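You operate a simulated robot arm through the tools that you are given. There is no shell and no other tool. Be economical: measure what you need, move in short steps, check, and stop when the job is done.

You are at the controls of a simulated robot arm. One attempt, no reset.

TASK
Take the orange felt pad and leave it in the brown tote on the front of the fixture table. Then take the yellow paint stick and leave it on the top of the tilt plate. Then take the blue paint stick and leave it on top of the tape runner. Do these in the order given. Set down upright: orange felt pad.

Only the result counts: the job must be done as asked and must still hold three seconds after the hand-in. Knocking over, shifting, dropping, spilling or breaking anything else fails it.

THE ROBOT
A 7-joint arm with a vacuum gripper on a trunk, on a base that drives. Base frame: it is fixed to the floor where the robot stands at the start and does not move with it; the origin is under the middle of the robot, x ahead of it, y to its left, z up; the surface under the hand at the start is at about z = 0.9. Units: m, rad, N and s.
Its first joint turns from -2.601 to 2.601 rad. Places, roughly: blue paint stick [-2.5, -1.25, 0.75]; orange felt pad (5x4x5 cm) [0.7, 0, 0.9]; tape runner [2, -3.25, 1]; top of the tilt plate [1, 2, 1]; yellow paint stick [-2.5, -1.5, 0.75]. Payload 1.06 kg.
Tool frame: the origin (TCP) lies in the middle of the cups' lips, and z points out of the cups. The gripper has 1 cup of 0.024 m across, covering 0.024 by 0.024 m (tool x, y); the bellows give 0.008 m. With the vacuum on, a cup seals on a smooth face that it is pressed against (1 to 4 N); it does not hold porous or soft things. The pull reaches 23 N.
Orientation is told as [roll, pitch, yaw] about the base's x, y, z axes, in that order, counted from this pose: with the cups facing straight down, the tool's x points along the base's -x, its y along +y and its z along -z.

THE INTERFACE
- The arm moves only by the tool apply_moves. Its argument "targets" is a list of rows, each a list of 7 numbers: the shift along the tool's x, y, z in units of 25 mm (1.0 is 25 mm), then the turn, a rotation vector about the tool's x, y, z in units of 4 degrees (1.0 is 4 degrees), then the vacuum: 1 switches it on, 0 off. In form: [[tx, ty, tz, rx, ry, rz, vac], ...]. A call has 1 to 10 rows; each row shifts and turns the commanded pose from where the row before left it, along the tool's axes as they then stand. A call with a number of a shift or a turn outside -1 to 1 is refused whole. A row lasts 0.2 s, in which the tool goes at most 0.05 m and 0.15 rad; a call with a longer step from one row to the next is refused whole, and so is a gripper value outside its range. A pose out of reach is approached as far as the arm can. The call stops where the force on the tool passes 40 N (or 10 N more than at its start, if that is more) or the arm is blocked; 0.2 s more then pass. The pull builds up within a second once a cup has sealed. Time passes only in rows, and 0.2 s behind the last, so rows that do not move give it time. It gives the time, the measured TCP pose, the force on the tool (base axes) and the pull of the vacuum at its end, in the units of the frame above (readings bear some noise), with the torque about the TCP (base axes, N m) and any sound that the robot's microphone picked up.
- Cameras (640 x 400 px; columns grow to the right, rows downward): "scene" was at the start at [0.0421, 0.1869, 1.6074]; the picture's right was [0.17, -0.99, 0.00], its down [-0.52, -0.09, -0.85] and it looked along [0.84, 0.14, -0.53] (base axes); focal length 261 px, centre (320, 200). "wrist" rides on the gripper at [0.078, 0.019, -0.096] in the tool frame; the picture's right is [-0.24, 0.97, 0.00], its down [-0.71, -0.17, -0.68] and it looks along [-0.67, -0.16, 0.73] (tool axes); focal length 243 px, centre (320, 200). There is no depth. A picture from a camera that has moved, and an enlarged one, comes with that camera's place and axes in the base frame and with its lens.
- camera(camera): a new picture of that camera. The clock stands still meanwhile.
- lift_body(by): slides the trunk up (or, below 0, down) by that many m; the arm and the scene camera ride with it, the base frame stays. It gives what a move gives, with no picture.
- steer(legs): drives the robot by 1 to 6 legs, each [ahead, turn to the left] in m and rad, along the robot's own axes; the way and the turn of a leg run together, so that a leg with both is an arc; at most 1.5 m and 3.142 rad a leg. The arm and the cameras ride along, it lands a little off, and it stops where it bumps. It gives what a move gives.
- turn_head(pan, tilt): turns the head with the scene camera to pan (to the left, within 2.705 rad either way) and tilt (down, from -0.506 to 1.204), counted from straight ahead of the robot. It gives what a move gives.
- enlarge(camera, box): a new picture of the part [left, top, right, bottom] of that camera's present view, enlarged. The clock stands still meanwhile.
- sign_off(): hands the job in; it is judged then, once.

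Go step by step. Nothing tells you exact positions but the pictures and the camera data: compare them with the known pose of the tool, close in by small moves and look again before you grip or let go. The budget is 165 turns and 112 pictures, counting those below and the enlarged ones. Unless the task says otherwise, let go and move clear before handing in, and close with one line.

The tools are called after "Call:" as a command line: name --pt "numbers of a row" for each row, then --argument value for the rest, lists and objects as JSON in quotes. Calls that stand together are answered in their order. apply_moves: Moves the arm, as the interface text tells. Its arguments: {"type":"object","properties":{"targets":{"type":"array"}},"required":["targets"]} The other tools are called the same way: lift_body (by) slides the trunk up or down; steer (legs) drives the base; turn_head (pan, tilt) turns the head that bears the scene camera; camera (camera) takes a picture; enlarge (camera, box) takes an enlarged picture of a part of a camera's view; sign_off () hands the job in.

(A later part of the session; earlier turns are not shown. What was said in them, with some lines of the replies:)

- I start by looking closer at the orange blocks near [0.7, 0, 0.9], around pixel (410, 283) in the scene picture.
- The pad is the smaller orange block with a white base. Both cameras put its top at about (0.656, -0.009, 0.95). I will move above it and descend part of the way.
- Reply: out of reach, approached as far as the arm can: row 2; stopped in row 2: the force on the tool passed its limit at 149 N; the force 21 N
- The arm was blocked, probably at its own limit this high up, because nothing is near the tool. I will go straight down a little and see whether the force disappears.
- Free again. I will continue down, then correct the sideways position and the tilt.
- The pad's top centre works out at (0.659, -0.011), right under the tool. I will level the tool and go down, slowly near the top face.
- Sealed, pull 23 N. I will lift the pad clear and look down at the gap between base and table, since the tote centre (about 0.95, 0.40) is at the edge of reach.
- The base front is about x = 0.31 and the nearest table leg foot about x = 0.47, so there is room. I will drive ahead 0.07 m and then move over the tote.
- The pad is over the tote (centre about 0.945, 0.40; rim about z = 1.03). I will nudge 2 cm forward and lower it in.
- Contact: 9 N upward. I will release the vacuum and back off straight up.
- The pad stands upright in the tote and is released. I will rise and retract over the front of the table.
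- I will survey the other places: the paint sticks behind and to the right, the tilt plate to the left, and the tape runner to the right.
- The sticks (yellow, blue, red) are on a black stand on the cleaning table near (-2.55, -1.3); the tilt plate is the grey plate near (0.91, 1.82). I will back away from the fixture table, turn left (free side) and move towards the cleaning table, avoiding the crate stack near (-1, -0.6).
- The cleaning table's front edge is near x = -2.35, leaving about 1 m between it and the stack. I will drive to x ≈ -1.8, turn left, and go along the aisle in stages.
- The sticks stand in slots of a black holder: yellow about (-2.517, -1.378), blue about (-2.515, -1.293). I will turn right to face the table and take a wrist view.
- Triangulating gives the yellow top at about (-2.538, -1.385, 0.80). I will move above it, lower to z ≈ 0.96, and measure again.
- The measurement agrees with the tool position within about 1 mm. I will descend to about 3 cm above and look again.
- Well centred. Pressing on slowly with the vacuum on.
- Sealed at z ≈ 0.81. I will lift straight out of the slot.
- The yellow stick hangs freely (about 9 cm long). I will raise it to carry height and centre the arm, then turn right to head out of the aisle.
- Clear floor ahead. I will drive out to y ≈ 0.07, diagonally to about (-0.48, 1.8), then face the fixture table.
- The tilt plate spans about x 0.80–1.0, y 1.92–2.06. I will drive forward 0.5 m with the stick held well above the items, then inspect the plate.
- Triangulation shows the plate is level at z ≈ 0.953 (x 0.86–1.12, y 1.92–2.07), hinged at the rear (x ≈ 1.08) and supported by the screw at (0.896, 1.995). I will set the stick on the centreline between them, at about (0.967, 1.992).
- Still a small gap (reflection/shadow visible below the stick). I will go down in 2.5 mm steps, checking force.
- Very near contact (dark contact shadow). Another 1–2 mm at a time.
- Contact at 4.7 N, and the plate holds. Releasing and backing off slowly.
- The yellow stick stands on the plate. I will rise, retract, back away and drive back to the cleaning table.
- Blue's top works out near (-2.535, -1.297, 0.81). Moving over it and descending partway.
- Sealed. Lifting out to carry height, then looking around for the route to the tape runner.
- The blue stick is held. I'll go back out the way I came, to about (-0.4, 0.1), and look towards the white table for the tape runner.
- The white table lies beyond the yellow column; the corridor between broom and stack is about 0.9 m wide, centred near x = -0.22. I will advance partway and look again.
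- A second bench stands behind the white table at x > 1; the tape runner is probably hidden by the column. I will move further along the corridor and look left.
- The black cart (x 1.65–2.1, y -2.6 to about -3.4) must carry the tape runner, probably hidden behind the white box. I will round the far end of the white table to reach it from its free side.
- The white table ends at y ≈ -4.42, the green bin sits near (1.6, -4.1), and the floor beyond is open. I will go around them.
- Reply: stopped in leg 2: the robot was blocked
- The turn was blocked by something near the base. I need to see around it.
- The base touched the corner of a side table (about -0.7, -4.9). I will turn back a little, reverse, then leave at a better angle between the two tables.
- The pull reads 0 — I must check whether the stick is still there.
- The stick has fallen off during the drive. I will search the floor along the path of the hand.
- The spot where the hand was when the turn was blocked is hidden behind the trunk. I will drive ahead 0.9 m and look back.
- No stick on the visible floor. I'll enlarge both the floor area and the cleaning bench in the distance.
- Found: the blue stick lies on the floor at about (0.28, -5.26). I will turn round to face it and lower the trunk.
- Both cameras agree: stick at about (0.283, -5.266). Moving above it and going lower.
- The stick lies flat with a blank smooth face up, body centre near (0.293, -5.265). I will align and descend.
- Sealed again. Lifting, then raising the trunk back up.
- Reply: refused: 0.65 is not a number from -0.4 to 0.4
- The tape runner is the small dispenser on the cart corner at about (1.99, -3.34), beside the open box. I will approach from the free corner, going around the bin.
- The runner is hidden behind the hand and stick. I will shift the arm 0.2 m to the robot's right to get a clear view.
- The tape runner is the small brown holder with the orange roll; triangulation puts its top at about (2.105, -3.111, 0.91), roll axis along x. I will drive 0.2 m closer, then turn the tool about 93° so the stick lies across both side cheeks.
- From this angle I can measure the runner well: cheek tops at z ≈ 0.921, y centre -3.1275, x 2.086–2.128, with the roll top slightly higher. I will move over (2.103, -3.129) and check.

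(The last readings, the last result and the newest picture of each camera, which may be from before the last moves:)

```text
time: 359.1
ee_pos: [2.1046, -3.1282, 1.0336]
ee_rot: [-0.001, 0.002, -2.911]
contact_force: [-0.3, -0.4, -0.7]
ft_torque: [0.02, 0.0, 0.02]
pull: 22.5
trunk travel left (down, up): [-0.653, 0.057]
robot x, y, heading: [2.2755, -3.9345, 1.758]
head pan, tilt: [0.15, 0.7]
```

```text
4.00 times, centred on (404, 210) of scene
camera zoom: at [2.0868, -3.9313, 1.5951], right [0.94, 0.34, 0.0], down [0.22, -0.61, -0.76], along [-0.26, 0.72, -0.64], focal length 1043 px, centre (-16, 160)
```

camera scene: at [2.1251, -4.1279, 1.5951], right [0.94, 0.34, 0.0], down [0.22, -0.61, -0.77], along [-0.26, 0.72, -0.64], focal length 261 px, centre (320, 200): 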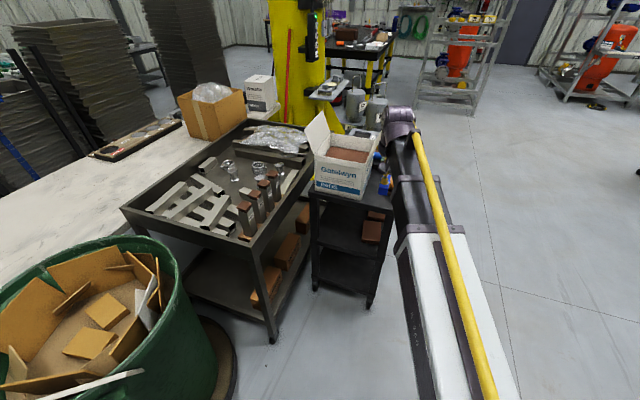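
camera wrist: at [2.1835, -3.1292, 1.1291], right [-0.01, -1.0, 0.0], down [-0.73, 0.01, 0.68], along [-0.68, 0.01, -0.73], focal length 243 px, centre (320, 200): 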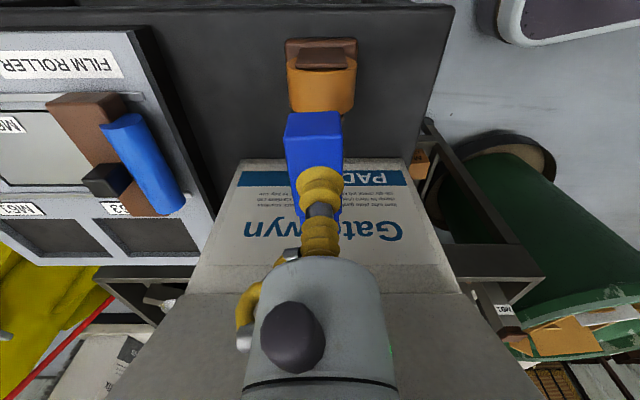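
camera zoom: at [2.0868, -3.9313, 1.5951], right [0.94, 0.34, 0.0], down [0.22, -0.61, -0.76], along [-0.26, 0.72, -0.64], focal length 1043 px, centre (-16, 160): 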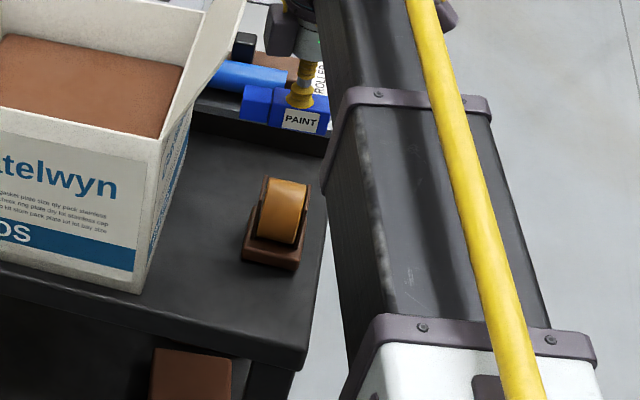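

The box's outward flap stands near the gripper; I want to check that clearance before going lower.

Call:
enlarge --camera "scene" --box '[330, 110, 458, 210]'

```text
4.00 times, centred on (394, 160) of scene
camera zoom: at [2.0868, -3.9313, 1.5951], right [0.94, 0.34, 0.0], down [0.22, -0.61, -0.76], along [-0.26, 0.72, -0.64], focal length 1043 px, centre (24, 360)
```

zoom: 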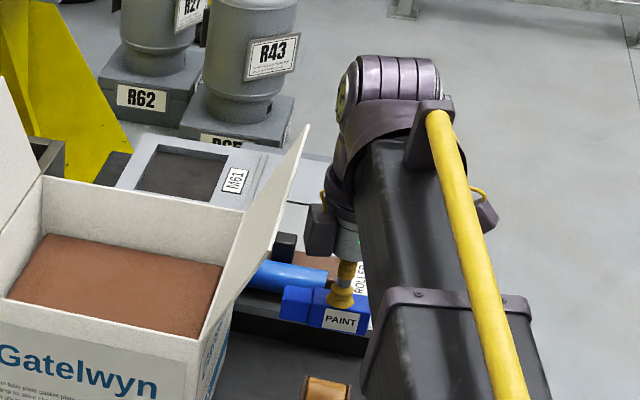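

Descending moves the gripper away from the leaning flap (gap about 4 cm and growing), so it is safe. Continuing down.

Call:
apply_moves --pt "0 0 0.6 0 0 0 1" --pt "0 0 0.6 0 0 0 1" --pt "0 0 0.6 0 0 0 1" --pt "0 0 0.5 0 0 0 1" --pt "0 0 0 0 0 0 1"

Call:
enlarge --camera "wrist" --box '[256, 40, 384, 140]'

Call:
enlarge --camera "scene" --box '[376, 175, 440, 225]'

```text
time: 360.3
ee_pos: [2.1034, -3.1281, 0.9759]
ee_rot: [0.001, 0.001, -2.912]
contact_force: [-0.3, -0.5, -0.7]
ft_torque: [0.01, 0.01, -0.01]
pull: 22.5
trunk travel left (down, up): [-0.653, 0.057]
robot x, y, heading: [2.2772, -3.9358, 1.764]
head pan, tilt: [0.15, 0.7]
```

```text
4.00 times, centred on (320, 90) of wrist
camera zoom: at [2.1836, -3.1289, 1.0718], right [-0.01, -1.0, 0.0], down [-0.73, 0.01, 0.68], along [-0.68, 0.0, -0.73], focal length 970 px, centre (320, 640)
```

zoom: 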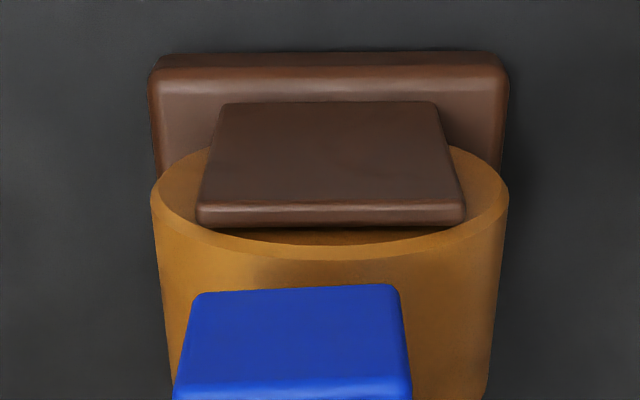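

```text
8.00 times, centred on (408, 200) of scene
camera zoom: at [2.0868, -3.9313, 1.5951], right [0.94, 0.34, 0.0], down [0.22, -0.61, -0.76], along [-0.26, 0.72, -0.64], focal length 2086 px, centre (-384, 200)
```

zoom: 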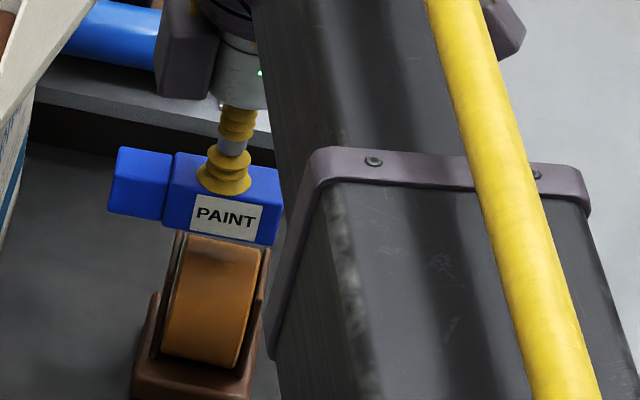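

The stick is about 4 mm too far towards +y relative to the runner's centre. I will correct that and lower gently.

Call:
apply_moves --pt "-0.04 0.16 0 0 0 0 1" --pt "0 0 0.3 0 0 0 1" --pt "0 0 0.2 0 0 0 1" --pt "0 0 0 0 0 0 1"

Call:
enlarge --camera "wrist" --box '[256, 40, 384, 140]'

```text
time: 361.3
ee_pos: [2.1041, -3.1331, 0.9641]
ee_rot: [0.0, 0.001, -2.912]
contact_force: [0.6, -0.7, -0.2]
ft_torque: [0.01, -0.01, -0.03]
pull: 22.5
trunk travel left (down, up): [-0.653, 0.057]
robot x, y, heading: [2.2762, -3.9364, 1.765]
head pan, tilt: [0.15, 0.7]
```

```text
4.00 times, centred on (320, 90) of wrist
camera zoom: at [2.1837, -3.1333, 1.0595], right [-0.01, -1.0, 0.0], down [-0.73, 0.01, 0.68], along [-0.68, 0.01, -0.73], focal length 970 px, centre (320, 640)
```

zoom: 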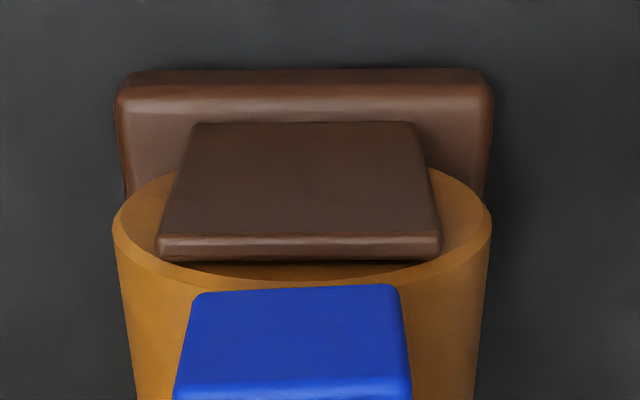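

Now centred (stick 297 px, cheek 298 px). Lowering in fine steps until contact.

Call:
apply_moves --pt "0 0 0.12 0 0 0 1" --pt "0 0 0.1 0 0 0 1" --pt "0 0 0 0 0 0 1"

Call:
apply_moves --pt "0 0 0.08 0 0 0 1" --pt "0 0 0 0 0 0 1"

```text
time: 362.1
ee_pos: [2.1041, -3.1323, 0.9569]
ee_rot: [-0.001, 0.001, -2.91]
contact_force: [0.0, 0.0, -0.5]
ft_torque: [0.0, 0.0, 0.02]
pull: 23.2
trunk travel left (down, up): [-0.653, 0.057]
robot x, y, heading: [2.2775, -3.9356, 1.764]
head pan, tilt: [0.15, 0.7]
```

```text
time: 362.7
ee_pos: [2.104, -3.1334, 0.956]
ee_rot: [0.001, 0.002, -2.911]
contact_force: [-0.4, -0.3, 0.9]
ft_torque: [0.01, 0.0, -0.04]
pull: 22.8
trunk travel left (down, up): [-0.653, 0.057]
robot x, y, heading: [2.2764, -3.9324, 1.762]
head pan, tilt: [0.15, 0.7]
```

Call:
apply_moves --pt "0 0 0.05 0 0 0 1" --pt "0 0 0 0 0 0 1"

Call:
enlarge --camera "wrist" --box '[256, 40, 384, 140]'

```text
time: 363.3
ee_pos: [2.1046, -3.1334, 0.9543]
ee_rot: [0.002, 0.001, -2.911]
contact_force: [0.5, 0.5, 6.3]
ft_torque: [-0.01, 0.01, 0.01]
pull: 22.9
trunk travel left (down, up): [-0.653, 0.057]
robot x, y, heading: [2.2758, -3.9355, 1.762]
head pan, tilt: [0.15, 0.7]
```

```text
4.00 times, centred on (320, 90) of wrist
camera zoom: at [2.184, -3.1334, 1.0513], right [-0.01, -1.0, 0.0], down [-0.73, 0.0, 0.68], along [-0.68, 0.01, -0.73], focal length 970 px, centre (320, 640)
```

zoom: 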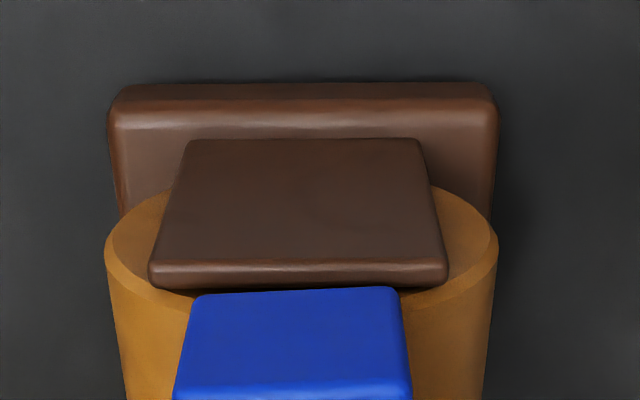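

Contact at 6 N with the stick flat on the roll. Releasing and backing off very gently.

Call:
apply_moves --pt "0 0 0 0 0 0 0" --pt "0 0 0 0 0 0 0" --pt "0 0 0 0 0 0 0" --pt "0 0 0 0 0 0 0" --pt "0 0 -0.08 0 0 0 0" --pt "0 0 -0.1 0 0 0 0" --pt "0 0 -0.2 0 0 0 0" --pt "0 0 -0.4 0 0 0 0" --pt "0 0 -0.6 0 0 0 0" --pt "0 0 0 0 0 0 0"

Call:
camera --camera "wrist"

Call:
enlarge --camera "scene" --box '[360, 170, 456, 245]'

```text
time: 365.5
ee_pos: [2.1043, -3.1321, 0.9896]
ee_rot: [-0.001, 0.002, -2.913]
contact_force: [0.0, -0.7, 0.0]
ft_torque: [0.02, 0.03, -0.01]
pull: 0.0
trunk travel left (down, up): [-0.653, 0.057]
robot x, y, heading: [2.2769, -3.9373, 1.763]
head pan, tilt: [0.15, 0.7]
```

```text
8 pictures are left
camera wrist: at [2.1839, -3.1332, 1.0859], right [-0.01, -1.0, 0.0], down [-0.73, 0.01, 0.68], along [-0.68, 0.0, -0.73], focal length 243 px, centre (320, 200)
```

wrist: 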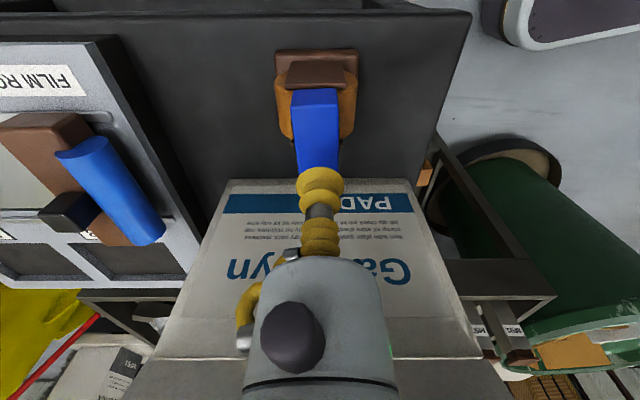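

```text
5.33 times, centred on (408, 208) of scene
camera zoom: at [2.0869, -3.9315, 1.5951], right [0.94, 0.34, 0.0], down [0.22, -0.61, -0.76], along [-0.26, 0.72, -0.64], focal length 1391 px, centre (-149, 160)
```

zoom: 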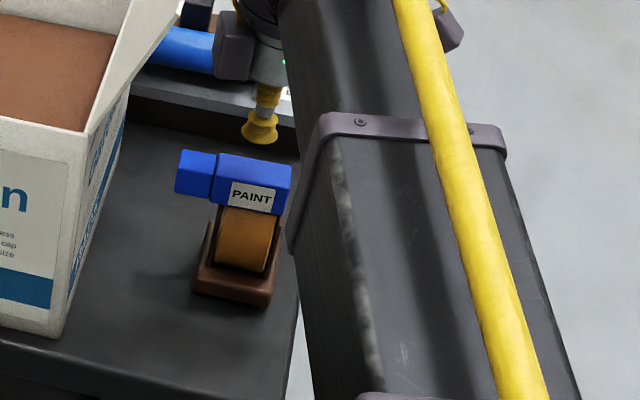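

The blue stick rests on top of the tape runner. I will rise straight up and move clear to the right, away from the box flap, then check once more.

Call:
apply_moves --pt "0 0 -1 0 0 0 0" --pt "0 0 -1 0 0 0 0" --pt "0 0 -1 0 0 0 0" --pt "0 0 -1 0 0 0 0" --pt "0 0 -1 0 0 0 0" --pt "0.687 0.931 -0.5 0 0 0 0" --pt "0.687 0.931 0 0 0 0 0" --pt "0.687 0.931 0 0 0 0 0" --pt "0.687 0.931 0 0 0 0 0" --pt "0.687 0.931 0 0 0 0 0"

Call:
enlarge --camera "scene" --box '[340, 150, 468, 250]'

```text
time: 367.7
ee_pos: [2.2151, -3.2256, 1.1264]
ee_rot: [0.0, 0.004, -2.912]
contact_force: [-0.2, 0.3, -0.5]
ft_torque: [-0.02, 0.02, 0.02]
pull: 0.0
trunk travel left (down, up): [-0.653, 0.057]
robot x, y, heading: [2.2735, -3.9374, 1.767]
head pan, tilt: [0.15, 0.7]
```

```text
4.00 times, centred on (404, 200) of scene
camera zoom: at [2.0869, -3.9315, 1.5951], right [0.94, 0.34, 0.0], down [0.22, -0.61, -0.77], along [-0.26, 0.72, -0.64], focal length 1043 px, centre (-16, 200)
```

zoom: 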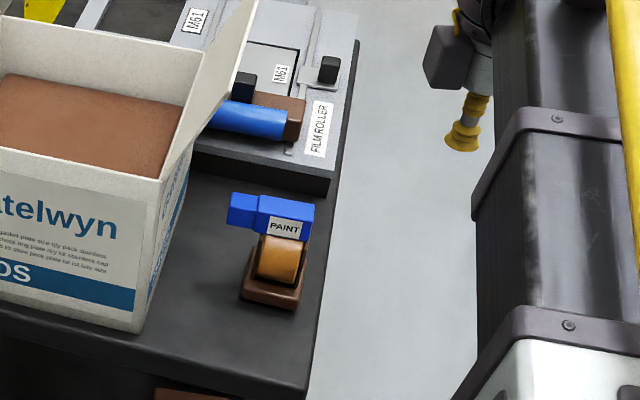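

The blue stick lies stably on the tape runner and the arm is clear. The pad and the yellow stick were left standing, so I am handing in.

Call:
sign_off

```text
The job is handed in.
```

All three items are placed in the order asked, and the job is handed in. The orange felt pad stands upright in the brown tote, the yellow paint stick stands on the tilt plate, and the blue paint stick lies flat on top of the tape runner. The blue stick fell off the gripper onto the floor once while I was driving, and I picked it up again. The base also bumped the corner of a side table, with nothing seen to move. I did not look at the pad or the yellow stick again before handing in.
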